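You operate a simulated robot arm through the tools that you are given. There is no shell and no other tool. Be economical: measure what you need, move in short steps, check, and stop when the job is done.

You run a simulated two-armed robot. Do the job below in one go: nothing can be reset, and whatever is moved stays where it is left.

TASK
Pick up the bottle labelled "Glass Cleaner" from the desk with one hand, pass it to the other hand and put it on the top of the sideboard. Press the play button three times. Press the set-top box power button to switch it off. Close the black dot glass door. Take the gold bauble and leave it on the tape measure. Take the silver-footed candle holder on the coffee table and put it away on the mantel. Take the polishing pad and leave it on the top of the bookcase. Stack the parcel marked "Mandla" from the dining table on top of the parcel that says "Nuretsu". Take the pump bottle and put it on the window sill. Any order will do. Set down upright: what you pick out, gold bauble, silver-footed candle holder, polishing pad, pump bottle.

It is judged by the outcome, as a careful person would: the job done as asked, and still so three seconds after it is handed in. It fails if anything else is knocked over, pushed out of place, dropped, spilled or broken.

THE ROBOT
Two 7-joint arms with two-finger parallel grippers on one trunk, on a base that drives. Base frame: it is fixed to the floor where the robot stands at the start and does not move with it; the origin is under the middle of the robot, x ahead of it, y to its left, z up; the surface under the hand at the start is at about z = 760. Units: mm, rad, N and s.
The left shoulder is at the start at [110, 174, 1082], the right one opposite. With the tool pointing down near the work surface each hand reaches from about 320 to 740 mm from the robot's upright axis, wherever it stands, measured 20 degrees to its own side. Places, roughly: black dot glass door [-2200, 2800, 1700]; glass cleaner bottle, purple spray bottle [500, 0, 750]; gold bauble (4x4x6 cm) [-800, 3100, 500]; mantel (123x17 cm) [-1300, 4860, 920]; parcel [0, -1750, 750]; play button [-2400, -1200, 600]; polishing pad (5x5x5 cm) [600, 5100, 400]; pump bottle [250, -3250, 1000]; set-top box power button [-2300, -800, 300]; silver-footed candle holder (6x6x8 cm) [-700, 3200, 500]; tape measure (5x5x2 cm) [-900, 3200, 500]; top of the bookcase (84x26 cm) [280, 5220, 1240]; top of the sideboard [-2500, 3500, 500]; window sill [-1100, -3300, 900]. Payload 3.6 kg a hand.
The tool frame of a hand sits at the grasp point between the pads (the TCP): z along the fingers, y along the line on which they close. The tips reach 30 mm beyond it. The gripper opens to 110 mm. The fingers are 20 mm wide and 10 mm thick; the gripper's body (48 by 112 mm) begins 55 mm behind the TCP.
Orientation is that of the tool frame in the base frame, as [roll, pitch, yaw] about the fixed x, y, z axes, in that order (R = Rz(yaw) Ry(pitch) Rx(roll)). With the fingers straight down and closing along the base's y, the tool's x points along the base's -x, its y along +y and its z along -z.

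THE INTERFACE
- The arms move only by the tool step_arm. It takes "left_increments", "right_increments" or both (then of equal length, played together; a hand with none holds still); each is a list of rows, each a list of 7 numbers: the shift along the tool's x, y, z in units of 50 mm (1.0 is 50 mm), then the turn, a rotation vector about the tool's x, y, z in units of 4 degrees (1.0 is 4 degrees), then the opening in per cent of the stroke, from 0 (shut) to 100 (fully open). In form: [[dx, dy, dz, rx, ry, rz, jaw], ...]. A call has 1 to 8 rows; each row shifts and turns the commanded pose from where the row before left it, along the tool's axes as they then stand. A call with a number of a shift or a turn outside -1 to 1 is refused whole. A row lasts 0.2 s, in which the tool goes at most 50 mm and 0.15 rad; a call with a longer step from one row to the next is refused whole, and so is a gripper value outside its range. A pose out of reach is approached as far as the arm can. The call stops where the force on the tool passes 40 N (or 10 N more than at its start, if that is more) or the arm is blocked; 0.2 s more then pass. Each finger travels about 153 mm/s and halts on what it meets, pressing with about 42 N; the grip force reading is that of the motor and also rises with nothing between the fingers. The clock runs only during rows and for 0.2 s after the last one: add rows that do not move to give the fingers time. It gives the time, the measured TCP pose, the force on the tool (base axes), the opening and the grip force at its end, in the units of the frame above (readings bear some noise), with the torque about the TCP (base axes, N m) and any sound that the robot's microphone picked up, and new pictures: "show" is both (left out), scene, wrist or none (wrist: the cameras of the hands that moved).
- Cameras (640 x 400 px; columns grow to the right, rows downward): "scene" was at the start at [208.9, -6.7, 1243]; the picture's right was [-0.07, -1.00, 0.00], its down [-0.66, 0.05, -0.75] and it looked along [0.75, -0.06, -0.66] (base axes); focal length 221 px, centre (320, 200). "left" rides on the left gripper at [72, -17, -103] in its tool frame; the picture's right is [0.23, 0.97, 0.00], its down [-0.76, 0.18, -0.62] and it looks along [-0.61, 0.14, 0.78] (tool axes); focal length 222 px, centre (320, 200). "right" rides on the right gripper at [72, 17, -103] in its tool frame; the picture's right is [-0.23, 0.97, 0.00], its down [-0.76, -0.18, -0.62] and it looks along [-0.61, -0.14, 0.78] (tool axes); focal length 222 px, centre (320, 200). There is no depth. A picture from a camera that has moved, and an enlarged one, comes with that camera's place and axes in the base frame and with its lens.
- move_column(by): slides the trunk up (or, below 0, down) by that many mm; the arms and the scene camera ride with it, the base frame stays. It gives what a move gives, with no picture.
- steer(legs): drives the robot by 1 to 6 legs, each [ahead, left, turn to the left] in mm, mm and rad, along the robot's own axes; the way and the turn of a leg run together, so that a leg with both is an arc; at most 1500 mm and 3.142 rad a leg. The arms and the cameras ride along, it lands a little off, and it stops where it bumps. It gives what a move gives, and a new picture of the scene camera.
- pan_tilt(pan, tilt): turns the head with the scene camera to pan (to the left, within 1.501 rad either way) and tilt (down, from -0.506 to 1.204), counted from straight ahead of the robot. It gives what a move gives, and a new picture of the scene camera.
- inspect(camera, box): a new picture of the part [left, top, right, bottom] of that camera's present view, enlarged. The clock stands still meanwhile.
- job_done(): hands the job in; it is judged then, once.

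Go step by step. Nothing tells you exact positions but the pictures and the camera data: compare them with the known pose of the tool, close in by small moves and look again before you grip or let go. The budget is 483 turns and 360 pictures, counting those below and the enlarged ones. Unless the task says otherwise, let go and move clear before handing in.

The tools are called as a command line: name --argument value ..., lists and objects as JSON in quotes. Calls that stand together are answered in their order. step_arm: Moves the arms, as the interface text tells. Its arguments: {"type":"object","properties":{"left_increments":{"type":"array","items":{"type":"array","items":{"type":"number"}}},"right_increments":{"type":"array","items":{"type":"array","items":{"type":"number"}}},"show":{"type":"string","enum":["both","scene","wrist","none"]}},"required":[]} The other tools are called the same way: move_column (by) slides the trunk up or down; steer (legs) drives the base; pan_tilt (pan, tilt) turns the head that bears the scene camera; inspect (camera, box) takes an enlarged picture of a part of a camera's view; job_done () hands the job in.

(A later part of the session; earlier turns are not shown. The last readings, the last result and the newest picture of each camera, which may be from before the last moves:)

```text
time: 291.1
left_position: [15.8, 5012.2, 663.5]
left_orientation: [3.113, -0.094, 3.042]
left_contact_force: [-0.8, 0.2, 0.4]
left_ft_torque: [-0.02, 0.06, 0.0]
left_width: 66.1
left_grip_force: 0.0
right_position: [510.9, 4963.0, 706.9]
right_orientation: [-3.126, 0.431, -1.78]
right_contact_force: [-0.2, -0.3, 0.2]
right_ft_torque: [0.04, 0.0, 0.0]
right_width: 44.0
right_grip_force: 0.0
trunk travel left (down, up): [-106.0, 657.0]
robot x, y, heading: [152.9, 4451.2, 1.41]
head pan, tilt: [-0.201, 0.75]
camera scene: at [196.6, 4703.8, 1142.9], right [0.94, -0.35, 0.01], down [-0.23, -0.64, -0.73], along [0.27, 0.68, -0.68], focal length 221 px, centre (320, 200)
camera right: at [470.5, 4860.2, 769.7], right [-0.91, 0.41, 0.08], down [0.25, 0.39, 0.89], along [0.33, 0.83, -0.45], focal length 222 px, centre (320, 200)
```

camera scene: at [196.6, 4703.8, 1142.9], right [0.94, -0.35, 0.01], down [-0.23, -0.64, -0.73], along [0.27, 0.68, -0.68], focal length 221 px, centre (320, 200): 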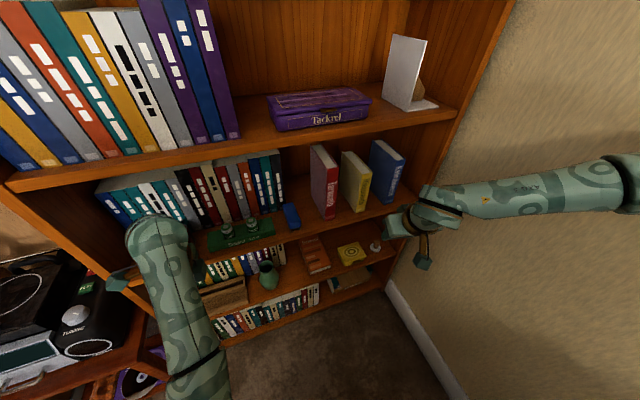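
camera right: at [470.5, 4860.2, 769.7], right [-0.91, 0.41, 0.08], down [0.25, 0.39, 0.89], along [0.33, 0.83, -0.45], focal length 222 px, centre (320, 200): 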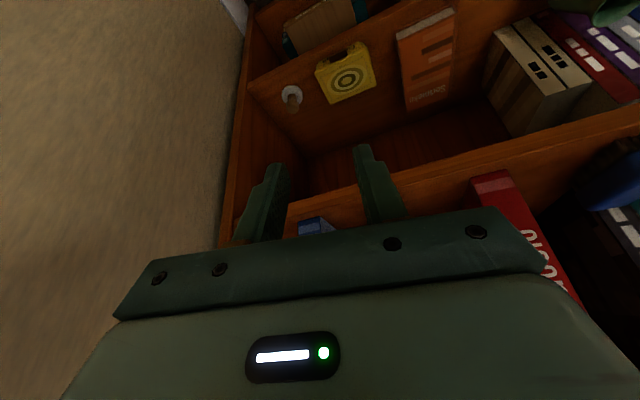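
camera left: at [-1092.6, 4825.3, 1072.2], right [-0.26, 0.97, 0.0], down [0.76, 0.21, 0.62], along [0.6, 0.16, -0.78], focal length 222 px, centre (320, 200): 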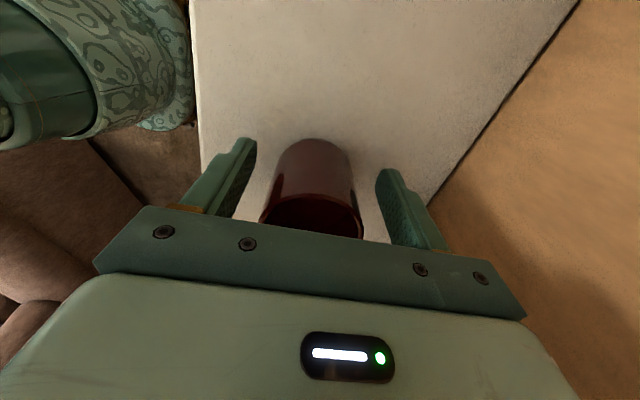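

The left hand sits too close to the shelf; I raise the trunk and reconfigure the left arm to its compact default pose first.

move_column --by 300

step_arm --left_increments '[[0, 0, 0, 0, 0, -1, 60], [0, 0, 0, 0, 0, -1, 60], [0, 0, 0, 0, 0, -1, 60], [0, 0, 0, 0, 0, -1, 60], [0, 0, 0, 0, 0, -1, 60], [0, 0, 0, 0, 0, -1, 60], [0, 0, 0, 0, 0, -1, 60], [0, 0, 0, 0, 0, -1, 60]]' --show "none"

step_arm --left_increments '[[0, 0, 0, 0, 0, -1, 60], [0, 0, 0, 0, 0, -1, 60], [0, 0, 0, 0, 0, -1, 60], [0, 0, 0, 0, 0, -1, 60], [0, 0, 0, 0, 0, -1, 60], [0, 0, 0, 0, 0, -1, 60], [0, 0, 0, 0, 0, -1, 60], [0, 0, 0, 0, 0, -1, 60]]' --show "scene"

```text
time: 294.1
left_position: [41.9, 5005.1, 959.1]
left_orientation: [3.123, -0.089, 3.02]
left_contact_force: [-0.3, -0.5, 0.1]
left_ft_torque: [-0.03, 0.0, 0.0]
left_width: 66.0
left_grip_force: 0.1
right_position: [529.4, 4950.6, 999.0]
right_orientation: [-3.141, 0.423, -1.803]
right_contact_force: [-0.1, 0.7, -0.7]
right_ft_torque: [0.01, -0.03, -0.01]
right_width: 44.2
right_grip_force: 0.0
trunk travel left (down, up): [-406.0, 357.0]
robot x, y, heading: [154.8, 4440.6, 1.398]
head pan, tilt: [-0.201, 0.75]
```

```text
time: 295.9
left_position: [42.4, 5004.0, 960.8]
left_orientation: [3.079, -0.065, -2.701]
left_contact_force: [0.1, 0.3, -0.2]
left_ft_torque: [-0.01, 0.02, 0.03]
left_width: 65.9
left_grip_force: 0.1
right_position: [530.9, 4949.4, 1001.0]
right_orientation: [3.141, 0.426, -1.802]
right_contact_force: [0.1, -0.3, 0.1]
right_ft_torque: [0.0, 0.01, 0.03]
right_width: 44.0
right_grip_force: 0.0
trunk travel left (down, up): [-406.0, 357.0]
robot x, y, heading: [159.4, 4441.0, 1.396]
head pan, tilt: [-0.201, 0.75]
```

```text
time: 297.7
left_position: [42.1, 5005.5, 959.2]
left_orientation: [3.056, -0.022, -2.145]
left_contact_force: [-0.1, -0.4, -0.6]
left_ft_torque: [-0.02, -0.03, 0.03]
left_width: 66.0
left_grip_force: 0.1
right_position: [528.9, 4949.1, 999.2]
right_orientation: [3.141, 0.426, -1.803]
right_contact_force: [0.4, -0.3, -0.3]
right_ft_torque: [0.0, 0.04, -0.01]
right_width: 43.8
right_grip_force: 0.0
trunk travel left (down, up): [-406.0, 357.0]
robot x, y, heading: [157.3, 4444.5, 1.398]
head pan, tilt: [-0.201, 0.75]
camera scene: at [193.3, 4561.5, 1451.5], right [0.93, -0.37, 0.0], down [-0.25, -0.63, -0.73], along [0.27, 0.68, -0.68], focal length 221 px, centre (320, 200)
```

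scene: 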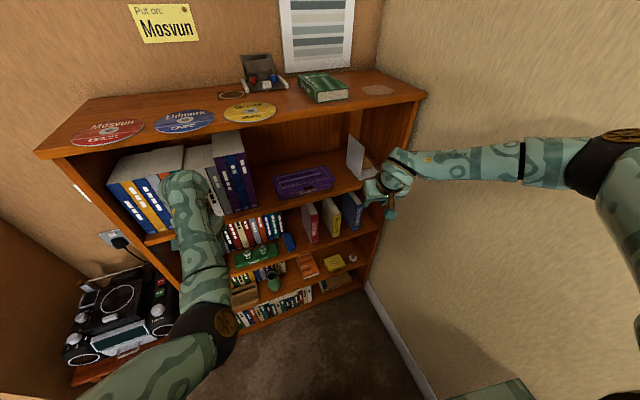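

step_arm --left_increments '[[0, 0, 0, 0, 0, -1, 60], [0, 0, 0, 0, 0, -1, 60], [0, 0, 0, 0, 0, -1, 60], [0.5, 0, 0, 0, 0, -1, 60], [0.5, 0, 0, 0, 0, -1, 60], [0.5, 0, 0, 0, 0, -1, 60], [0.7, 0, 0, 0, 0, 0, 60], [0.7, 0, 0, 0, 0, 0, 60]]' --show "none"

step_arm --left_increments '[[0.7, 0, 0, 0, 0, 0, 60], [0.7, 0, 0, 0, 0, 0, 60], [0.7, 0, 0, 0, 0, 0, 60]]' --show "scene"

```text
time: 299.1
left_position: [13.4, 4991.5, 1042.7]
left_orientation: [3.037, 0.204, -1.713]
left_contact_force: [-1.0, 0.0, -1.0]
left_ft_torque: [-0.02, 0.03, -0.02]
left_width: 66.3
left_grip_force: 0.0
right_position: [528.6, 4948.4, 1000.5]
right_orientation: [-3.14, 0.425, -1.802]
right_contact_force: [-0.3, -0.2, 0.7]
right_ft_torque: [-0.03, -0.03, -0.01]
right_width: 43.5
right_grip_force: 0.1
trunk travel left (down, up): [-406.0, 357.0]
robot x, y, heading: [156.8, 4443.0, 1.398]
head pan, tilt: [-0.201, 0.75]
stopped in row 7 (left hand): the arm was blocked; the commanded pose is now the measured one
```

```text
time: 299.7
left_position: [1.8, 4974.1, 1118.4]
left_orientation: [3.031, 0.412, -1.694]
left_contact_force: [-0.1, -0.7, -0.8]
left_ft_torque: [0.03, -0.01, 0.01]
left_width: 66.0
left_grip_force: 0.1
left hand out of reach, approached as far as the arm can: row 3
right_position: [528.4, 4949.6, 1001.1]
right_orientation: [-3.138, 0.427, -1.801]
right_contact_force: [0.0, -0.6, -0.2]
right_ft_torque: [0.0, -0.02, 0.02]
right_width: 44.1
right_grip_force: 0.0
trunk travel left (down, up): [-406.0, 357.0]
robot x, y, heading: [157.3, 4443.9, 1.402]
head pan, tilt: [-0.201, 0.75]
stopped in row 3 (left hand): the arm was blocked; the commanded pose is now the measured one
camera scene: at [193.1, 4561.7, 1451.4], right [0.93, -0.37, 0.0], down [-0.25, -0.63, -0.73], along [0.27, 0.68, -0.68], focal length 221 px, centre (320, 200)
```

scene: 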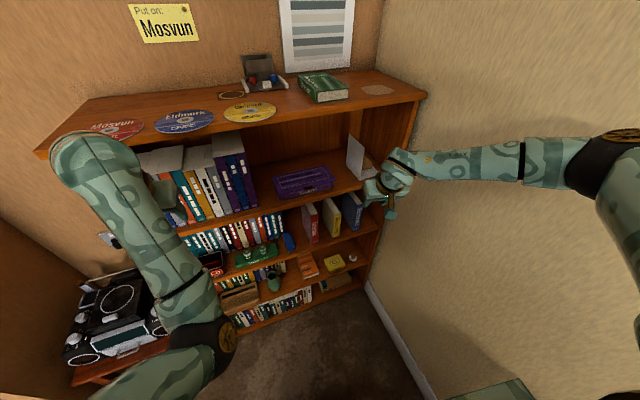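

The left hand now clears the shelf face by more. I lower the trunk 300 mm and continue with the right hand.

move_column --by -300

step_arm --right_increments '[[0.2, -0.2, 0.4, 0, -1, 0, 40], [0.2, -0.2, 0.4, 0, -1, 0, 40], [0.2, -0.2, 0.4, 0, -1, 0, 40], [0.2, -0.2, 0.4, 0, -1, 0, 40], [0.2, 0, 0.2, 0, -1, 0, 40]]' --show "both"

```text
time: 302.7
left_position: [-20.7, 5007.8, 697.3]
left_orientation: [3.02, 0.143, -1.671]
left_contact_force: [0.4, -0.7, -0.3]
left_ft_torque: [-0.04, 0.04, -0.01]
left_width: 66.2
left_grip_force: 0.1
right_position: [506.2, 4964.6, 707.8]
right_orientation: [-3.125, 0.433, -1.774]
right_contact_force: [-0.6, -0.9, -0.4]
right_ft_torque: [0.0, -0.01, 0.01]
right_width: 44.2
right_grip_force: 0.1
trunk travel left (down, up): [-106.0, 657.0]
robot x, y, heading: [153.8, 4451.5, 1.421]
head pan, tilt: [-0.201, 0.75]
```

```text
time: 304.1
left_position: [-31.9, 5009.9, 698.6]
left_orientation: [3.01, 0.144, -1.66]
left_contact_force: [-0.5, -0.4, 0.7]
left_ft_torque: [0.0, 0.02, 0.02]
left_width: 66.1
left_grip_force: 0.0
right_position: [515.5, 4966.9, 660.4]
right_orientation: [-3.13, 0.565, -1.756]
right_contact_force: [0.0, 0.3, 0.5]
right_ft_torque: [0.02, -0.04, -0.02]
right_width: 44.0
right_grip_force: 0.1
right hand out of reach, approached as far as the arm can: row 3, 4, 5
trunk travel left (down, up): [-106.0, 657.0]
robot x, y, heading: [149.7, 4450.3, 1.429]
head pan, tilt: [-0.201, 0.75]
stopped in row 5 (right hand): the arm was blocked; the commanded pose is now the measured one
camera scene: at [188.5, 4707.8, 1143.5], right [0.94, -0.33, 0.01], down [-0.22, -0.64, -0.73], along [0.25, 0.69, -0.68], focal length 221 px, centre (320, 200)
camera right: at [475.5, 4855.0, 707.7], right [-0.92, 0.38, 0.11], down [0.23, 0.27, 0.94], along [0.32, 0.89, -0.33], focal length 222 px, centre (320, 200)
```

scene: 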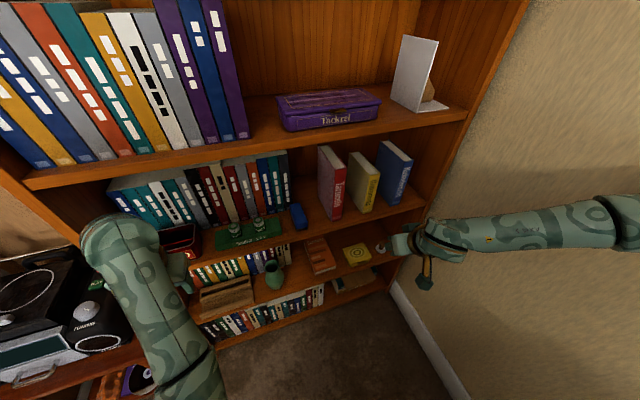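
right: 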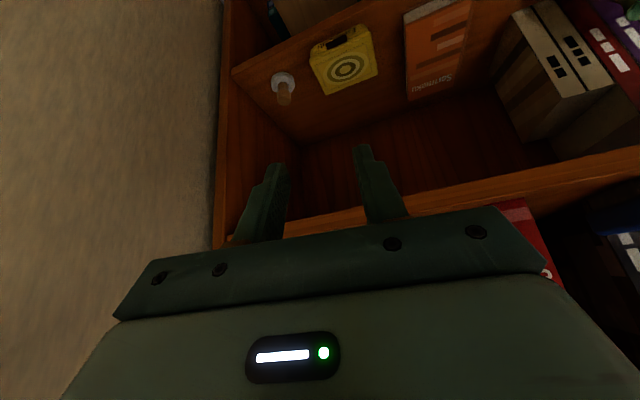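

The right elbow is against the wall because the arm is folded too tight. I raise the trunk a bit so the arm stretches downward instead.

move_column --by 70

step_arm --right_increments '[[0.295, 0.1, 0.7, 0, 0, 0, 40], [0.295, 0.1, 0.7, 0, 0, 0, 40], [0.295, 0, 0.7, 0, 0, 0, 40], [0.295, 0, 0.7, 0, 0, 0, 40]]' --show "scene"

```text
time: 305.2
left_position: [-27.3, 5014.4, 766.9]
left_orientation: [2.988, 0.137, -1.659]
left_contact_force: [0.0, -0.1, -1.2]
left_ft_torque: [0.02, -0.01, 0.0]
left_width: 66.2
left_grip_force: 0.1
right_position: [528.2, 4964.7, 722.9]
right_orientation: [-3.14, 0.561, -1.775]
right_contact_force: [0.1, 0.8, 0.5]
right_ft_torque: [0.0, 0.0, 0.02]
right_width: 44.1
right_grip_force: 0.0
trunk travel left (down, up): [-176.0, 587.0]
robot x, y, heading: [153.3, 4452.6, 1.43]
head pan, tilt: [-0.201, 0.75]
```

```text
time: 306.2
left_position: [-28.5, 5014.4, 768.7]
left_orientation: [2.99, 0.14, -1.658]
left_contact_force: [0.2, 0.0, 0.6]
left_ft_torque: [0.02, 0.0, 0.01]
left_width: 66.2
left_grip_force: 0.1
right_position: [546.7, 4991.2, 589.4]
right_orientation: [-3.14, 0.56, -1.768]
right_contact_force: [-0.5, 0.3, 0.2]
right_ft_torque: [-0.01, 0.01, 0.02]
right_width: 44.0
right_grip_force: 0.1
right hand out of reach, approached as far as the arm can: row 3, 4
trunk travel left (down, up): [-176.0, 587.0]
robot x, y, heading: [151.7, 4454.0, 1.428]
head pan, tilt: [-0.201, 0.75]
camera scene: at [196.7, 4669.9, 1215.4], right [0.94, -0.34, 0.0], down [-0.23, -0.64, -0.73], along [0.25, 0.69, -0.68], focal length 221 px, centre (320, 200)
```

scene: 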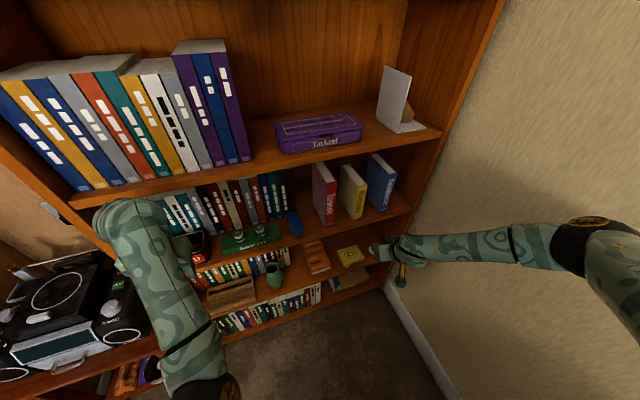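

I'll reconfigure: trunk up, left hand moved out to its own side and back, so that I can turn the robot toward the pad.

step_arm --right_increments '[[0, 0, -0.7, 0, 0, 0, 40], [0, 0.3, -0.7, 0, 0, 0, 40], [0, 0.5, 0, 0, 0, 0, 40], [0, 0.5, 0, 0, 0, 0, 40]]' --show "none"

move_column --by 230

step_arm --left_increments '[[0, -0.8, 0, 0, 0, 0, 60], [0, -0.8, 0, 0, 0, 0, 60], [0, -0.8, 0, 0, 0, 0, 60], [0.5, -0.8, 0, 0, 0, 0, 60], [0.5, -0.8, 0, 0, 0, 0, 60], [0.8, 0, 0, 0, 0, 0, 60], [0.8, 0, 0, 0, 0, 0, 60], [0.8, 0, 0, 0, 0, 0, 60]]' --show "scene"

```text
time: 307.2
left_position: [-26.8, 5013.1, 768.7]
left_orientation: [2.989, 0.141, -1.66]
left_contact_force: [-0.2, 0.0, -0.5]
left_ft_torque: [-0.02, -0.01, 0.01]
left_width: 65.7
left_grip_force: 0.0
right_position: [551.4, 4955.2, 668.7]
right_orientation: [3.14, 0.561, -1.768]
right_contact_force: [0.1, 0.1, 0.4]
right_ft_torque: [-0.01, 0.01, -0.01]
right_width: 43.8
right_grip_force: 0.0
right hand out of reach, approached as far as the arm can: row 1, 2, 3, 4
trunk travel left (down, up): [-176.0, 587.0]
robot x, y, heading: [153.9, 4454.4, 1.431]
head pan, tilt: [-0.201, 0.75]
```

```text
time: 309.6
left_position: [-26.0, 5013.2, 996.5]
left_orientation: [2.996, 0.137, -1.659]
left_contact_force: [0.0, -0.4, 0.3]
left_ft_torque: [0.01, -0.01, 0.03]
left_width: 65.9
left_grip_force: 0.1
right_position: [549.2, 4956.3, 896.8]
right_orientation: [3.141, 0.559, -1.769]
right_contact_force: [0.5, 0.0, -0.2]
right_ft_torque: [-0.03, 0.04, -0.01]
right_width: 44.1
right_grip_force: 0.0
trunk travel left (down, up): [-406.0, 357.0]
robot x, y, heading: [151.7, 4451.5, 1.427]
head pan, tilt: [-0.201, 0.75]
```

```text
time: 310.9
left_position: [156.6, 5009.1, 1042.3]
left_orientation: [3.001, 0.305, -1.639]
left_contact_force: [0.2, 0.3, 0.3]
left_ft_torque: [-0.01, -0.01, -0.04]
left_width: 65.9
left_grip_force: 0.1
right_position: [551.4, 4957.0, 897.7]
right_orientation: [3.141, 0.561, -1.772]
right_contact_force: [0.0, 0.6, 0.2]
right_ft_torque: [0.0, 0.01, 0.02]
right_width: 43.8
right_grip_force: 0.1
trunk travel left (down, up): [-406.0, 357.0]
robot x, y, heading: [153.0, 4449.6, 1.428]
head pan, tilt: [-0.201, 0.75]
stopped in row 6 (left hand): the arm was blocked; the commanded pose is now the measured one
camera scene: at [183.1, 4572.9, 1451.4], right [0.94, -0.34, 0.0], down [-0.23, -0.64, -0.73], along [0.25, 0.69, -0.68], focal length 221 px, centre (320, 200)
```

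scene: 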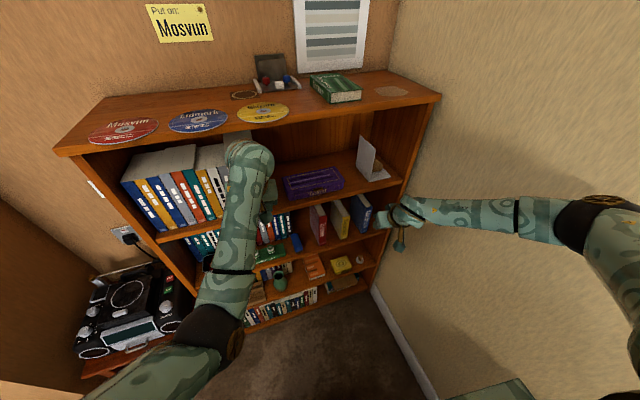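

Wrong sign; I move the left hand to the left (west) instead.

step_arm --left_increments '[[0, 0.9, 0, 0, 0, 0, 60], [0, 0.9, 0, 0, 0, 0, 60], [0, 0.9, 0, 0, 0, 0, 60], [0, 0.9, 0, 0, 0, 0, 60], [0, 0.9, 0, 0, 0, 0, 60], [0, 0.9, 0, 0, 0, 0, 60], [0, 0.9, 0, 0, 0, 0, 60], [0, 0.9, 0, 0, 0, 0, 60]]' --show "none"

step_arm --left_increments '[[0.7, 0.2, 0, 0, 0, 0, 60], [0.7, 0.2, 0, 0, 0, 0, 60], [0.7, 0.2, 0, 0, 0, 0, 60], [0.7, 0, 0, 0, 0, 0, 60], [0.7, 0, 0, 0, 0, 0, 60]]' --show "scene"

```text
time: 312.7
left_position: [-199.2, 5015.2, 1085.5]
left_orientation: [3.005, 0.306, -1.641]
left_contact_force: [-0.4, 0.2, 0.4]
left_ft_torque: [0.0, 0.01, 0.0]
left_width: 66.2
left_grip_force: 0.1
right_position: [548.9, 4956.2, 898.3]
right_orientation: [-3.139, 0.562, -1.767]
right_contact_force: [-0.4, 0.4, 0.2]
right_ft_torque: [0.0, -0.03, 0.02]
right_width: 44.0
right_grip_force: 0.1
trunk travel left (down, up): [-406.0, 357.0]
robot x, y, heading: [149.7, 4448.6, 1.433]
head pan, tilt: [-0.201, 0.75]
```

```text
time: 313.9
left_position: [-239.4, 4851.6, 1040.4]
left_orientation: [3.005, 0.307, -1.642]
left_contact_force: [-0.1, 0.2, 0.4]
left_ft_torque: [0.03, -0.02, 0.04]
left_width: 66.0
left_grip_force: 0.0
right_position: [549.6, 4956.1, 898.2]
right_orientation: [3.141, 0.562, -1.77]
right_contact_force: [0.0, 0.0, -0.7]
right_ft_torque: [0.02, -0.02, -0.01]
right_width: 43.8
right_grip_force: 0.0
trunk travel left (down, up): [-406.0, 357.0]
robot x, y, heading: [154.4, 4451.1, 1.428]
head pan, tilt: [-0.201, 0.75]
camera scene: at [182.5, 4572.3, 1451.5], right [0.94, -0.34, 0.0], down [-0.23, -0.64, -0.73], along [0.25, 0.69, -0.68], focal length 221 px, centre (320, 200)
```

scene: 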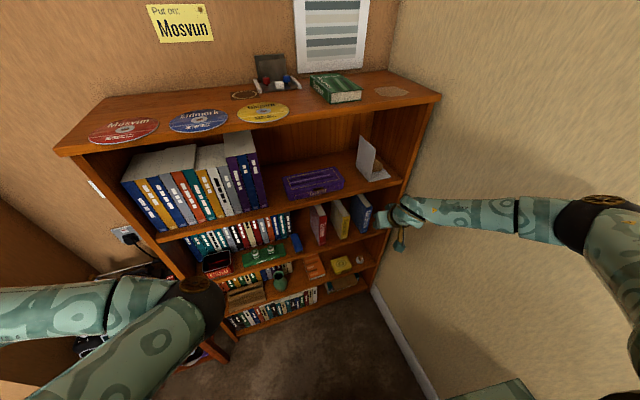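

Left arm is moving back now; I retract it a bit more, then turn the base right toward the pad.

step_arm --left_increments '[[0.8, 0, -0.3, 0, 0, 0, 60], [0.8, 0, -0.3, 0, 0, 0, 60], [0.8, 0, -0.3, 0, 0, 0, 60], [0.8, 0, -0.3, 0, 0, 0, 60]]' --right_increments '[[0.5, 0.5, 0, 0, 0, 0, 40], [0.5, 0.5, 0, 0, 0, 0, 40], [0, 0.5, 0, 0, 0, 0, 40], [0, 0, 0, 0, 0, 0, 40]]' --show "none"

steer --legs '[[0, 0, -0.3], [60, 0, 0]]'

```text
time: 314.9
left_position: [-289.3, 4722.6, 1029.2]
left_orientation: [3.006, 0.305, -1.641]
left_contact_force: [0.6, -0.4, 0.3]
left_ft_torque: [0.01, 0.01, 0.0]
left_width: 65.9
left_grip_force: 0.1
left hand out of reach, approached as far as the arm can: row 2, 3, 4
right_position: [467.6, 4929.1, 871.8]
right_orientation: [3.14, 0.562, -1.77]
right_contact_force: [-0.5, 0.5, 1.4]
right_ft_torque: [-0.01, 0.01, 0.02]
right_width: 44.1
right_grip_force: 0.0
trunk travel left (down, up): [-406.0, 357.0]
robot x, y, heading: [155.9, 4449.9, 1.425]
head pan, tilt: [-0.201, 0.75]
```

```text
time: 316.8
left_position: [-168.2, 4896.0, 1027.3]
left_orientation: [3.009, 0.306, -1.94]
left_contact_force: [0.1, 0.6, -0.8]
left_ft_torque: [-0.03, -0.01, -0.01]
left_width: 66.1
left_grip_force: 0.1
right_position: [617.0, 4870.3, 872.0]
right_orientation: [-3.137, 0.563, -2.067]
right_contact_force: [-0.2, 0.1, -0.4]
right_ft_torque: [0.02, 0.02, 0.02]
right_width: 43.9
right_grip_force: 0.0
trunk travel left (down, up): [-406.0, 357.0]
robot x, y, heading: [180.1, 4505.2, 1.132]
head pan, tilt: [-0.201, 0.75]
camera scene: at [237.8, 4612.4, 1451.6], right [0.8, -0.6, 0.0], down [-0.41, -0.55, -0.73], along [0.44, 0.59, -0.68], focal length 221 px, centre (320, 200)
```

scene: 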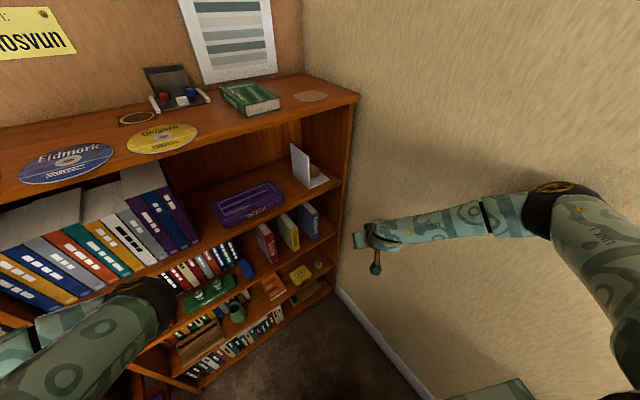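

steer --legs '[[-70, 0, 0]]'

move_column --by -150

pan_tilt --pan 0.1 --tilt 0.8

```text
time: 317.8
left_position: [-195.5, 4829.4, 1029.6]
left_orientation: [3.005, 0.306, -1.94]
left_contact_force: [-0.6, -0.4, 0.7]
left_ft_torque: [0.03, -0.03, 0.03]
left_width: 65.9
left_grip_force: 0.1
right_position: [588.9, 4806.4, 871.9]
right_orientation: [-3.141, 0.565, -2.067]
right_contact_force: [-0.5, -1.0, 0.0]
right_ft_torque: [-0.01, 0.01, 0.0]
right_width: 43.9
right_grip_force: 0.1
trunk travel left (down, up): [-406.0, 357.0]
robot x, y, heading: [144.6, 4444.8, 1.129]
head pan, tilt: [-0.201, 0.75]
camera scene: at [210.7, 4546.3, 1451.7], right [0.8, -0.6, 0.0], down [-0.41, -0.55, -0.73], along [0.44, 0.59, -0.68], focal length 221 px, centre (320, 200)
```

scene: 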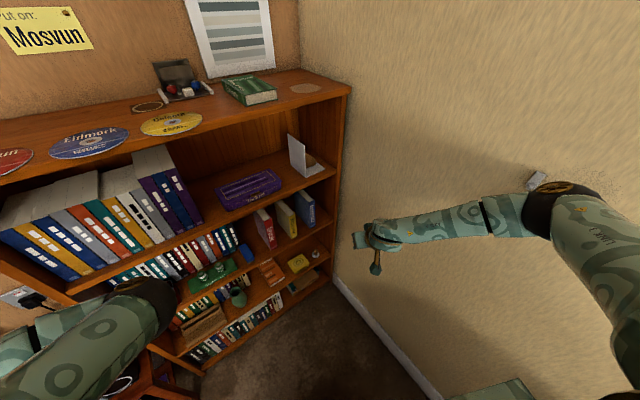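

```text
time: 319.6
left_position: [-191.3, 4840.2, 861.9]
left_orientation: [2.999, 0.194, -1.942]
left_contact_force: [-0.4, 0.2, 0.4]
left_ft_torque: [0.02, 0.02, -0.02]
left_width: 65.9
left_grip_force: 0.2
right_position: [586.3, 4799.2, 677.6]
right_orientation: [-3.136, 0.465, -2.065]
right_contact_force: [-0.7, 0.1, 0.5]
right_ft_torque: [-0.02, 0.0, 0.01]
right_width: 43.9
right_grip_force: 0.1
trunk travel left (down, up): [-256.0, 507.0]
robot x, y, heading: [141.6, 4441.0, 1.124]
head pan, tilt: [-0.201, 0.75]
```

```text
time: 320.4
left_position: [-191.6, 4840.7, 859.9]
left_orientation: [3.0, 0.193, -1.941]
left_contact_force: [0.0, 0.1, 0.4]
left_ft_torque: [0.02, 0.01, 0.02]
left_width: 66.2
left_grip_force: 0.1
right_position: [587.4, 4798.4, 678.6]
right_orientation: [-3.138, 0.465, -2.065]
right_contact_force: [0.0, -0.1, -0.6]
right_ft_torque: [0.03, -0.01, 0.01]
right_width: 44.2
right_grip_force: 0.0
trunk travel left (down, up): [-256.0, 507.0]
robot x, y, heading: [145.3, 4443.6, 1.132]
head pan, tilt: [0.099, 0.799]
camera scene: at [213.3, 4608.5, 1294.9], right [0.94, -0.34, 0.0], down [-0.24, -0.68, -0.7], along [0.23, 0.66, -0.72], focal length 221 px, centre (320, 200)
```

scene: 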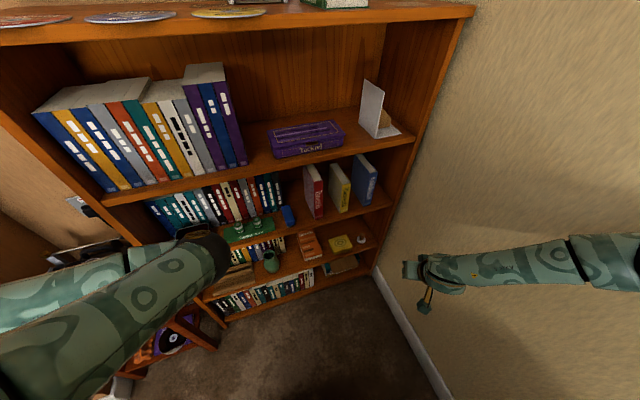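

Clear so far. Lower the trunk another 90 mm and bring the right hand forward and down toward the shelf.

move_column --by -90

step_arm --right_increments '[[-0.7, 0, 0.3, 0, -0.5, 0, 40], [-0.7, 0, 0.3, 0, -0.5, 0, 40], [-0.7, 0, 0.3, 0, -0.5, 0, 40], [-0.6, 0, 0.5, 0, -0.5, 0, 40], [-0.3, 0, 0.5, 0, -0.5, 0, 40]]' --show "both"

```text
time: 321.6
left_position: [-190.9, 4847.3, 757.4]
left_orientation: [2.993, 0.094, -1.943]
left_contact_force: [0.5, 0.3, 0.1]
left_ft_torque: [0.03, 0.01, 0.0]
left_width: 65.9
left_grip_force: 0.1
right_position: [579.6, 4786.8, 546.1]
right_orientation: [-3.129, 0.365, -2.063]
right_contact_force: [-0.3, -0.4, 1.0]
right_ft_torque: [0.0, -0.01, -0.03]
right_width: 43.9
right_grip_force: 0.0
trunk travel left (down, up): [-166.0, 597.0]
robot x, y, heading: [146.1, 4444.9, 1.127]
head pan, tilt: [0.099, 0.799]
```

```text
time: 322.8
left_position: [-190.9, 4846.3, 757.5]
left_orientation: [2.994, 0.092, -1.942]
left_contact_force: [0.1, 0.0, 0.3]
left_ft_torque: [-0.01, 0.03, 0.01]
left_width: 65.8
left_grip_force: 0.1
right_position: [664.0, 4943.4, 520.1]
right_orientation: [-3.129, 0.537, -2.06]
right_contact_force: [-0.1, 0.5, -0.1]
right_ft_torque: [0.0, -0.01, 0.0]
right_width: 44.3
right_grip_force: 0.2
trunk travel left (down, up): [-166.0, 597.0]
robot x, y, heading: [147.5, 4443.6, 1.133]
head pan, tilt: [0.099, 0.799]
camera scene: at [233.5, 4651.9, 1200.9], right [0.94, -0.33, 0.0], down [-0.24, -0.68, -0.7], along [0.23, 0.66, -0.72], focal length 221 px, centre (320, 200)
camera right: at [593.4, 4850.8, 571.9], right [-0.77, 0.63, 0.11], down [0.31, 0.21, 0.93], along [0.57, 0.74, -0.36], focal length 222 px, centre (320, 200)
```

scene: 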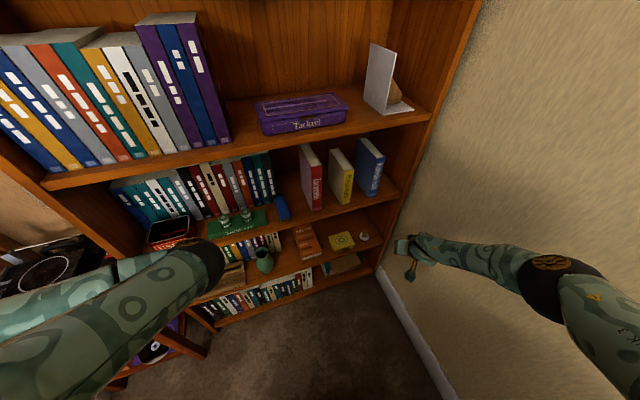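
right: 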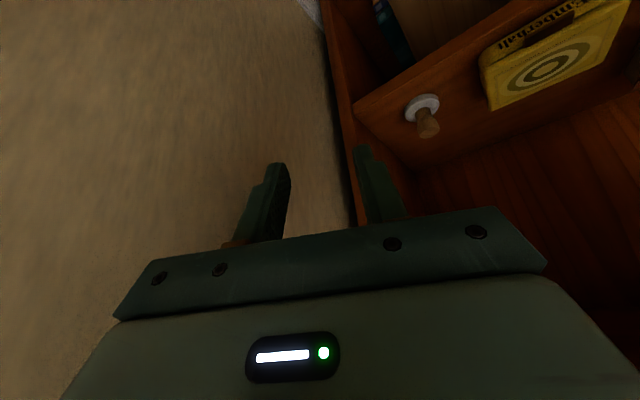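

The posture works now. I rotate the hand to point north and closer to horizontal.

step_arm --right_increments '[[0, 0.3, -0.3, -0.55, -0.9, -0.8, 40], [0, 0.3, -0.3, -0.58, -0.9, -0.78, 40], [0, 0.3, -0.2, -0.62, -0.9, -0.75, 40], [0, 0.2, 0, -0.66, -0.9, -0.72, 40], [0, 0, 0, -0.7, -0.9, -0.68, 40], [0, 0, 0, 0, -1, 0, 40], [0, 0, 0, 0, -1, 0, 40], [0, 0, 0, 0, -1, 0, 40]]' --show "both"

```text
time: 324.6
left_position: [-190.4, 4846.2, 758.5]
left_orientation: [2.993, 0.094, -1.942]
left_contact_force: [-0.2, -0.1, 0.6]
left_ft_torque: [0.0, 0.0, -0.02]
left_width: 66.1
left_grip_force: 0.0
right_position: [647.0, 4932.5, 545.4]
right_orientation: [3.118, 1.007, -1.787]
right_contact_force: [0.5, -0.4, 0.4]
right_ft_torque: [-0.01, -0.02, 0.01]
right_width: 43.8
right_grip_force: 0.0
right hand out of reach, approached as far as the arm can: row 2, 3, 4
trunk travel left (down, up): [-166.0, 597.0]
robot x, y, heading: [144.5, 4443.7, 1.131]
head pan, tilt: [0.099, 0.799]
camera scene: at [233.5, 4651.5, 1201.0], right [0.94, -0.33, 0.0], down [-0.24, -0.68, -0.7], along [0.23, 0.66, -0.72], focal length 221 px, centre (320, 200)
camera right: at [605.9, 4811.5, 538.1], right [-0.93, 0.31, 0.2], down [0.16, -0.16, 0.97], along [0.33, 0.94, 0.09], focal length 222 px, centre (320, 200)
```

scene: 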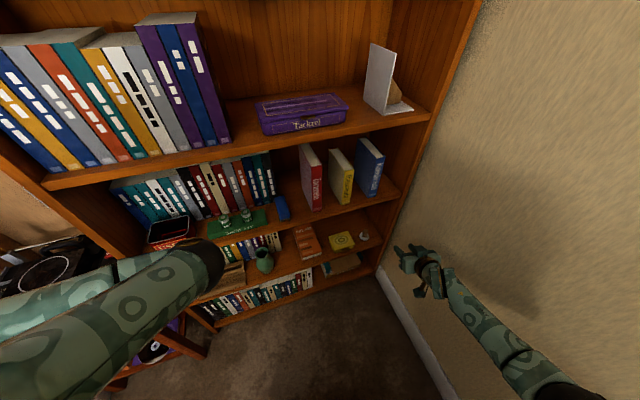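
right: 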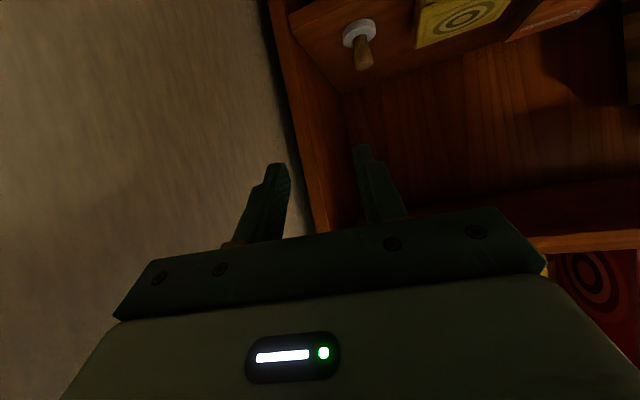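

inspect --camera "right" --box '[300, 0, 420, 75]'

inspect --camera "scene" --box '[320, 205, 420, 267]'

```text
5.33 times, centred on (360, 38) of right
camera zoom: at [605.9, 4811.5, 538.1], right [-0.93, 0.31, 0.2], down [0.16, -0.16, 0.97], along [0.33, 0.94, 0.09], focal length 1185 px, centre (107, 1067)
```

zoom: 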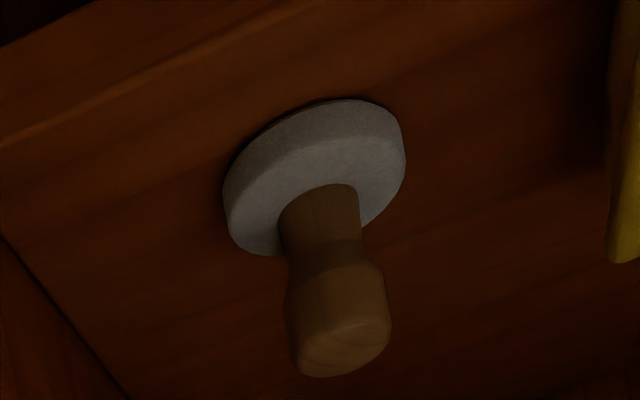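

```text
6.40 times, centred on (370, 236) of scene
camera zoom: at [233.5, 4651.5, 1201.0], right [0.94, -0.33, 0.0], down [-0.24, -0.68, -0.7], along [0.23, 0.66, -0.72], focal length 1416 px, centre (0, -30)
```

zoom: 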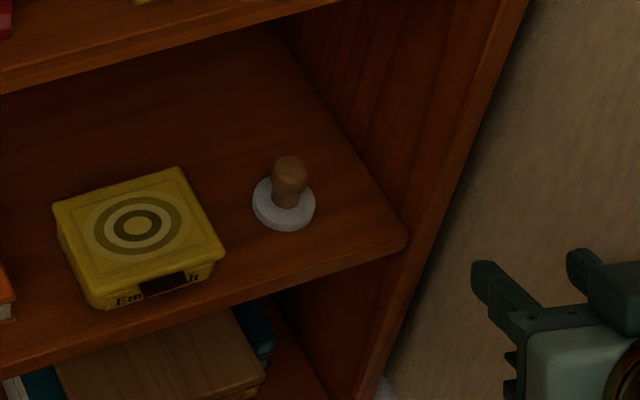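

Triangulated: knob at about (619,5138,388), shelf z≈350. I move to a pre-grasp on the tool axis.

step_arm --right_increments '[[0.145, 0.357, 0.653, 0, 0, 0, 45], [0.145, 0.357, 0.653, 0, 0, 0, 45], [0.145, 0.357, 0.653, 0, 0, 0, 45], [0.145, 0.357, 0.653, 0, 0, 0, 45]]' --show "both"

```text
time: 325.6
left_position: [-190.2, 4847.0, 757.9]
left_orientation: [2.994, 0.094, -1.942]
left_contact_force: [0.4, -0.3, -0.5]
left_ft_torque: [0.02, 0.0, -0.02]
left_width: 66.1
left_grip_force: 0.1
right_position: [625.4, 4983.4, 507.2]
right_orientation: [3.116, 1.008, -1.789]
right_contact_force: [-0.8, 0.4, 0.5]
right_ft_torque: [-0.04, 0.0, 0.01]
right_width: 49.9
right_grip_force: 0.1
right hand out of reach, approached as far as the arm can: row 2, 3, 4
trunk travel left (down, up): [-166.0, 597.0]
robot x, y, heading: [146.7, 4441.2, 1.13]
head pan, tilt: [0.099, 0.799]
camera scene: at [233.4, 4651.6, 1201.0], right [0.94, -0.33, 0.0], down [-0.24, -0.68, -0.7], along [0.23, 0.66, -0.72], focal length 221 px, centre (320, 200)
camera right: at [583.8, 4863.1, 500.2], right [-0.93, 0.31, 0.2], down [0.16, -0.16, 0.97], along [0.33, 0.94, 0.09], focal length 222 px, centre (320, 200)
```

scene: 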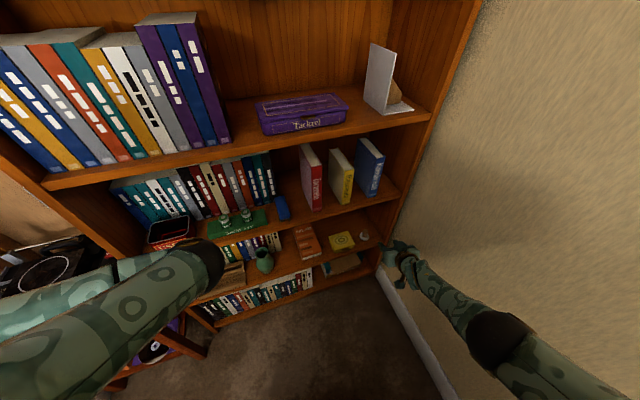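
right: 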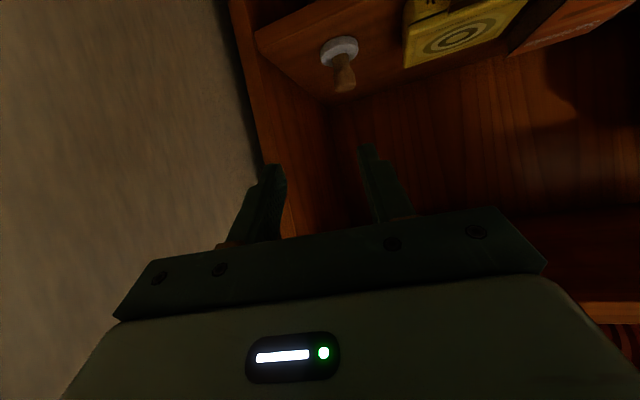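

The right arm needs the base lower/closer, but the left elbow sticks out toward the shelf. I stretch the left arm out to the robot's free left side.

step_arm --left_increments '[[0.3, 0.8, 0, 0, 0, 0, 60], [0.5, 0.8, 0, 0, 0, 0, 60], [0.7, 0.62, 0, 0, 0, 0, 60], [0.7, 0.62, 0, 0, 0, 0, 60], [0.8, 0.4, 0, 0, 0, 0, 60], [0.8, 0.4, 0, 0, 0, 0, 60]]' --show "scene"

```text
time: 327.0
left_position: [-428.9, 4734.0, 765.4]
left_orientation: [2.992, 0.094, -1.941]
left_contact_force: [-0.3, 0.7, 0.5]
left_ft_torque: [-0.01, -0.05, 0.0]
left_width: 65.9
left_grip_force: 0.1
right_position: [625.9, 4982.9, 506.6]
right_orientation: [3.118, 1.007, -1.788]
right_contact_force: [-0.2, -0.7, -0.6]
right_ft_torque: [-0.02, -0.01, 0.0]
right_width: 49.4
right_grip_force: 0.1
trunk travel left (down, up): [-166.0, 597.0]
robot x, y, heading: [148.0, 4443.3, 1.13]
head pan, tilt: [0.099, 0.799]
camera scene: at [233.0, 4651.2, 1201.2], right [0.94, -0.33, 0.0], down [-0.24, -0.68, -0.7], along [0.23, 0.66, -0.72], focal length 221 px, centre (320, 200)
```

scene: 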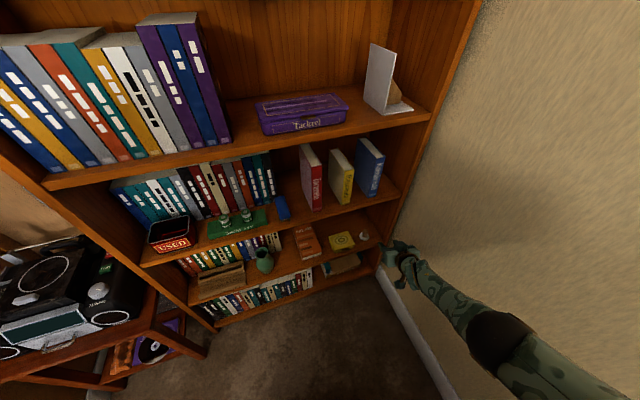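

Left arm is out of the way. Lower the trunk and move the right hand to pre-grasp.

move_column --by -110

step_arm --right_increments '[[-0.4, 0.2, 0, 0, 0, 0, 45], [-0.4, 0.2, 0.2, 0, 0, 0, 45], [-0.3, 0.2, 0.3, 0, 0, 0, 45]]' --show "both"

```text
time: 328.4
left_position: [-428.0, 4733.6, 658.4]
left_orientation: [2.995, 0.095, -1.943]
left_contact_force: [0.0, 0.8, -1.0]
left_ft_torque: [0.03, 0.02, 0.01]
left_width: 66.0
left_grip_force: 0.1
right_position: [621.9, 4977.8, 379.7]
right_orientation: [3.098, 0.975, -1.799]
right_contact_force: [-0.2, 0.8, 0.6]
right_ft_torque: [-0.02, -0.01, 0.03]
right_width: 49.6
right_grip_force: 0.0
trunk travel left (down, up): [-56.0, 707.0]
robot x, y, heading: [144.6, 4446.9, 1.131]
head pan, tilt: [0.099, 0.799]
```

```text
time: 329.2
left_position: [-427.7, 4732.3, 656.9]
left_orientation: [2.995, 0.097, -1.943]
left_contact_force: [1.0, -0.4, 0.3]
left_ft_torque: [0.01, 0.0, 0.04]
left_width: 66.0
left_grip_force: 0.0
right_position: [611.1, 5039.0, 403.5]
right_orientation: [3.1, 0.974, -1.803]
right_contact_force: [-0.4, -0.9, -0.1]
right_ft_torque: [0.0, -0.04, 0.02]
right_width: 49.6
right_grip_force: 0.1
right hand out of reach, approached as far as the arm can: row 1, 2
trunk travel left (down, up): [-56.0, 707.0]
robot x, y, heading: [148.3, 4445.0, 1.133]
head pan, tilt: [0.099, 0.799]
camera scene: at [262.1, 4712.6, 1083.2], right [0.94, -0.33, 0.0], down [-0.24, -0.68, -0.7], along [0.23, 0.66, -0.72], focal length 221 px, centre (320, 200)
camera right: at [570.3, 4918.2, 401.0], right [-0.93, 0.31, 0.21], down [0.18, -0.13, 0.98], along [0.33, 0.94, 0.06], focal length 222 px, centre (320, 200)
```

scene: 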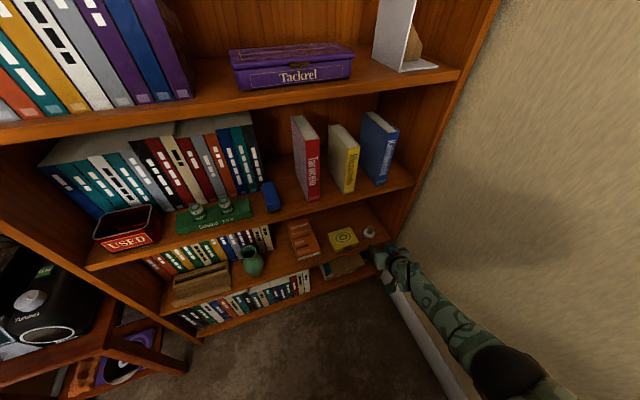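
right: 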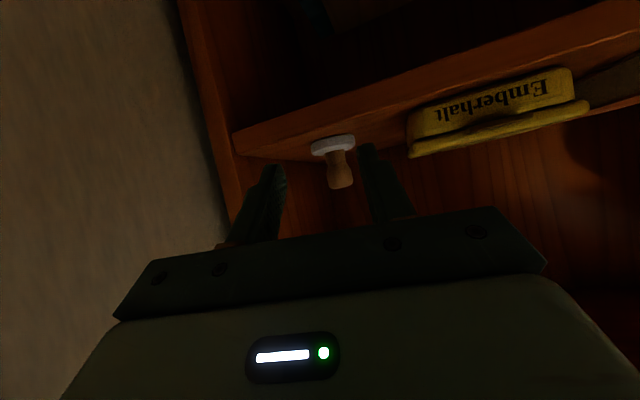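

The knob is right ahead. I move in horizontally so the fingers straddle it.

step_arm --right_increments '[[-0.285, 0.104, 0.513, 0, 0, 0, 45], [-0.285, 0.104, 0.513, 0, 0, 0, 45]]' --show "wrist"

```text
time: 329.8
left_position: [-427.1, 4733.8, 655.4]
left_orientation: [2.995, 0.095, -1.943]
left_contact_force: [0.2, 1.0, 0.0]
left_ft_torque: [0.02, 0.0, 0.01]
left_width: 65.8
left_grip_force: 0.0
right_position: [612.7, 5058.1, 403.3]
right_orientation: [3.097, 0.977, -1.802]
right_contact_force: [-0.2, -0.1, 0.1]
right_ft_torque: [-0.02, 0.03, -0.04]
right_width: 49.5
right_grip_force: 0.0
right hand out of reach, approached as far as the arm can: row 1, 2
trunk travel left (down, up): [-56.0, 707.0]
robot x, y, heading: [147.9, 4443.2, 1.138]
head pan, tilt: [0.099, 0.799]
camera right: at [571.1, 4937.7, 400.2], right [-0.93, 0.31, 0.21], down [0.18, -0.13, 0.98], along [0.33, 0.94, 0.06], focal length 222 px, centre (320, 200)
```

right: 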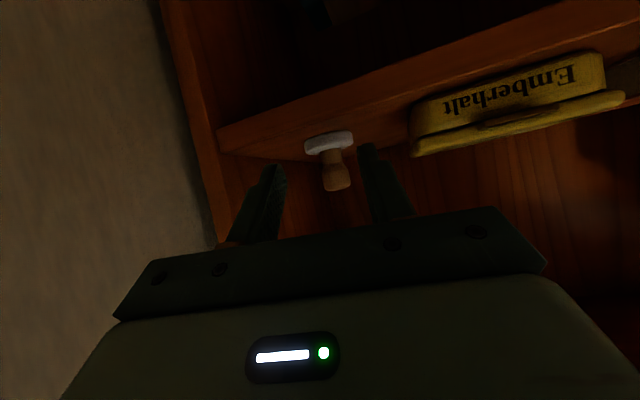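

I drive the base 50 mm toward the shelf and finish with the arm.

steer --legs '[[44, 22, 0]]'

step_arm --right_increments '[[-0.02, 0, 0.1, 0, 0, 0, 45]]' --show "wrist"

```text
time: 330.8
left_position: [-428.7, 4783.0, 657.1]
left_orientation: [2.996, 0.093, -1.942]
left_contact_force: [-0.3, 0.4, -0.4]
left_ft_torque: [0.02, 0.04, -0.04]
left_width: 65.9
left_grip_force: 0.1
right_position: [611.4, 5106.2, 402.6]
right_orientation: [3.099, 0.974, -1.802]
right_contact_force: [-0.3, 0.0, 0.1]
right_ft_torque: [0.04, -0.04, 0.01]
right_width: 49.6
right_grip_force: 0.0
trunk travel left (down, up): [-56.0, 707.0]
robot x, y, heading: [143.3, 4493.7, 1.129]
head pan, tilt: [0.099, 0.799]
camera scene: at [261.1, 4762.9, 1083.0], right [0.94, -0.33, 0.0], down [-0.24, -0.68, -0.7], along [0.23, 0.66, -0.72], focal length 221 px, centre (320, 200)
```

scene: 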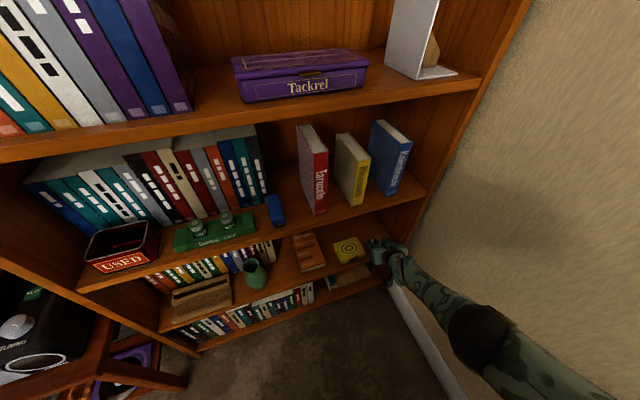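

```text
time: 331.1
left_position: [-428.6, 4783.8, 656.4]
left_orientation: [2.995, 0.094, -1.942]
left_contact_force: [1.1, -0.9, 0.7]
left_ft_torque: [0.03, 0.01, -0.01]
left_width: 66.0
left_grip_force: 0.0
right_position: [610.4, 5108.1, 402.0]
right_orientation: [3.099, 0.975, -1.802]
right_contact_force: [-0.1, 0.7, 0.0]
right_ft_torque: [-0.03, 0.0, 0.02]
right_width: 49.2
right_grip_force: 0.1
right hand out of reach, approached as far as the arm can: row 1
trunk travel left (down, up): [-56.0, 707.0]
robot x, y, heading: [144.6, 4491.5, 1.127]
head pan, tilt: [0.099, 0.799]
camera right: at [569.9, 4987.2, 399.9], right [-0.93, 0.31, 0.21], down [0.18, -0.13, 0.98], along [0.33, 0.94, 0.06], focal length 222 px, centre (320, 200)
```

right: 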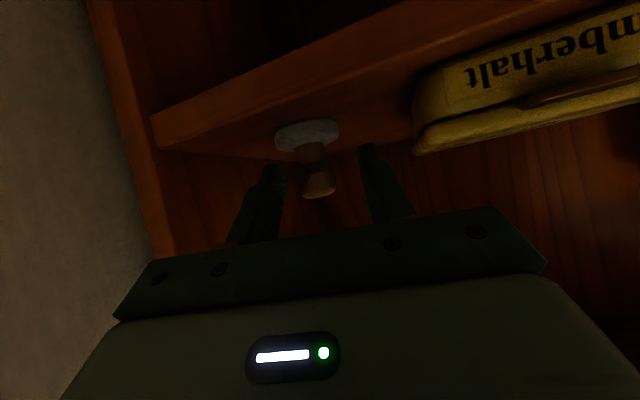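

A further 22 mm forward with the base and 5 mm down will centre the knob between the pads.

steer --legs '[[22, 0, 0]]'

step_arm --right_increments '[[0, 0, 0, 0, 0, 0, 45]]' --show "wrist"

```text
time: 331.9
left_position: [-418.8, 4803.1, 656.5]
left_orientation: [2.993, 0.095, -1.941]
left_contact_force: [-0.6, -0.4, -0.2]
left_ft_torque: [-0.01, 0.03, -0.01]
left_width: 65.9
left_grip_force: 0.1
right_position: [620.0, 5128.2, 403.7]
right_orientation: [3.097, 0.974, -1.801]
right_contact_force: [0.2, -0.2, -0.6]
right_ft_torque: [-0.01, -0.01, 0.0]
right_width: 49.3
right_grip_force: 0.1
trunk travel left (down, up): [-56.0, 707.0]
robot x, y, heading: [155.5, 4513.0, 1.132]
head pan, tilt: [0.099, 0.799]
camera scene: at [270.5, 4782.6, 1083.0], right [0.94, -0.33, 0.0], down [-0.24, -0.68, -0.7], along [0.23, 0.66, -0.72], focal length 221 px, centre (320, 200)
```

scene: 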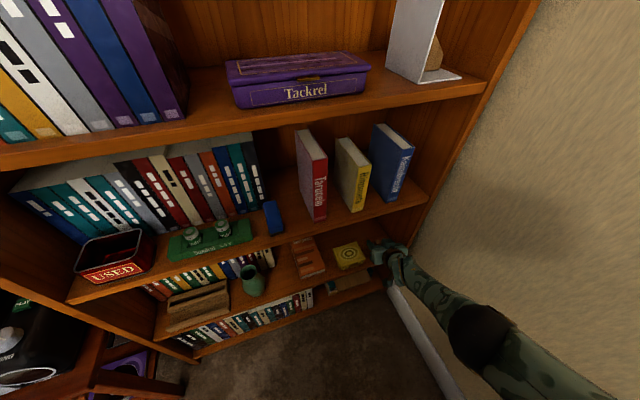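

```text
time: 332.4
left_position: [-419.5, 4802.6, 656.4]
left_orientation: [2.994, 0.094, -1.941]
left_contact_force: [0.5, -0.6, 0.3]
left_ft_torque: [0.01, 0.01, 0.01]
left_width: 65.8
left_grip_force: 0.1
right_position: [619.6, 5126.9, 402.0]
right_orientation: [3.094, 0.973, -1.801]
right_contact_force: [-0.6, 0.9, 0.5]
right_ft_torque: [-0.01, 0.02, 0.03]
right_width: 49.8
right_grip_force: 0.1
trunk travel left (down, up): [-56.0, 707.0]
robot x, y, heading: [158.6, 4518.0, 1.135]
head pan, tilt: [0.099, 0.799]
camera right: at [579.0, 5007.0, 399.9], right [-0.93, 0.31, 0.21], down [0.18, -0.13, 0.98], along [0.33, 0.94, 0.06], focal length 222 px, centre (320, 200)
```

right: 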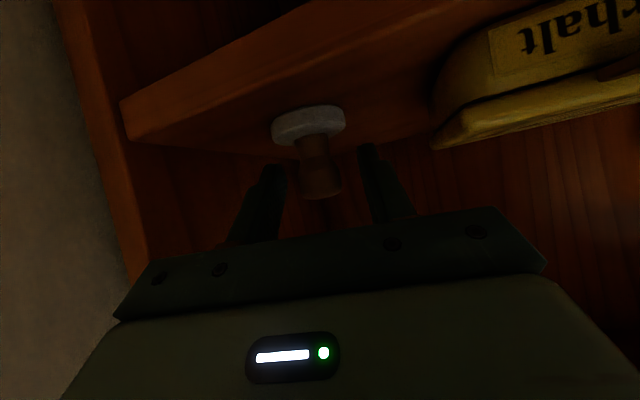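

The knob is between the fingers; close.

step_arm --right_increments '[[0, 0, 0, 0, 0, 0, 30], [0, 0, 0, 0, 0, 0, 20], [0, 0, 0, 0, 0, 0, 10], [0, 0, 0, 0, 0, 0, 0], [0, 0, 0, 0, 0, 0, 0]]' --show "wrist"

```text
time: 333.6
left_position: [-418.9, 4801.9, 656.4]
left_orientation: [2.996, 0.093, -1.94]
left_contact_force: [0.0, -0.3, 0.2]
left_ft_torque: [0.0, -0.01, 0.02]
left_width: 65.6
left_grip_force: 0.0
right_position: [619.5, 5126.9, 402.9]
right_orientation: [3.097, 0.975, -1.8]
right_contact_force: [-0.5, -0.4, 0.1]
right_ft_torque: [0.01, 0.0, 0.01]
right_width: 22.9
right_grip_force: 41.9
trunk travel left (down, up): [-56.0, 707.0]
robot x, y, heading: [154.5, 4512.3, 1.131]
head pan, tilt: [0.099, 0.799]
camera right: at [579.1, 5007.1, 399.8], right [-0.93, 0.31, 0.21], down [0.18, -0.13, 0.98], along [0.33, 0.94, 0.06], focal length 222 px, centre (320, 200)
```

right: 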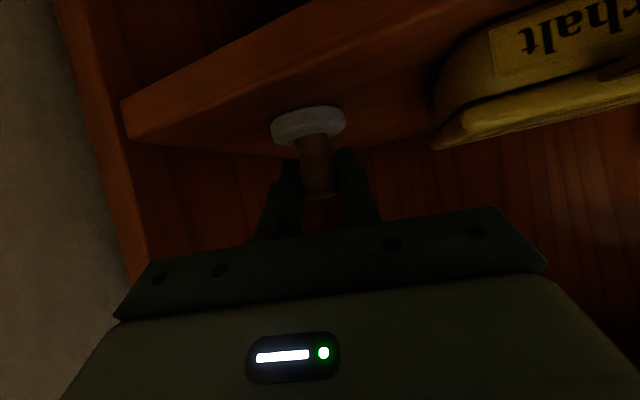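

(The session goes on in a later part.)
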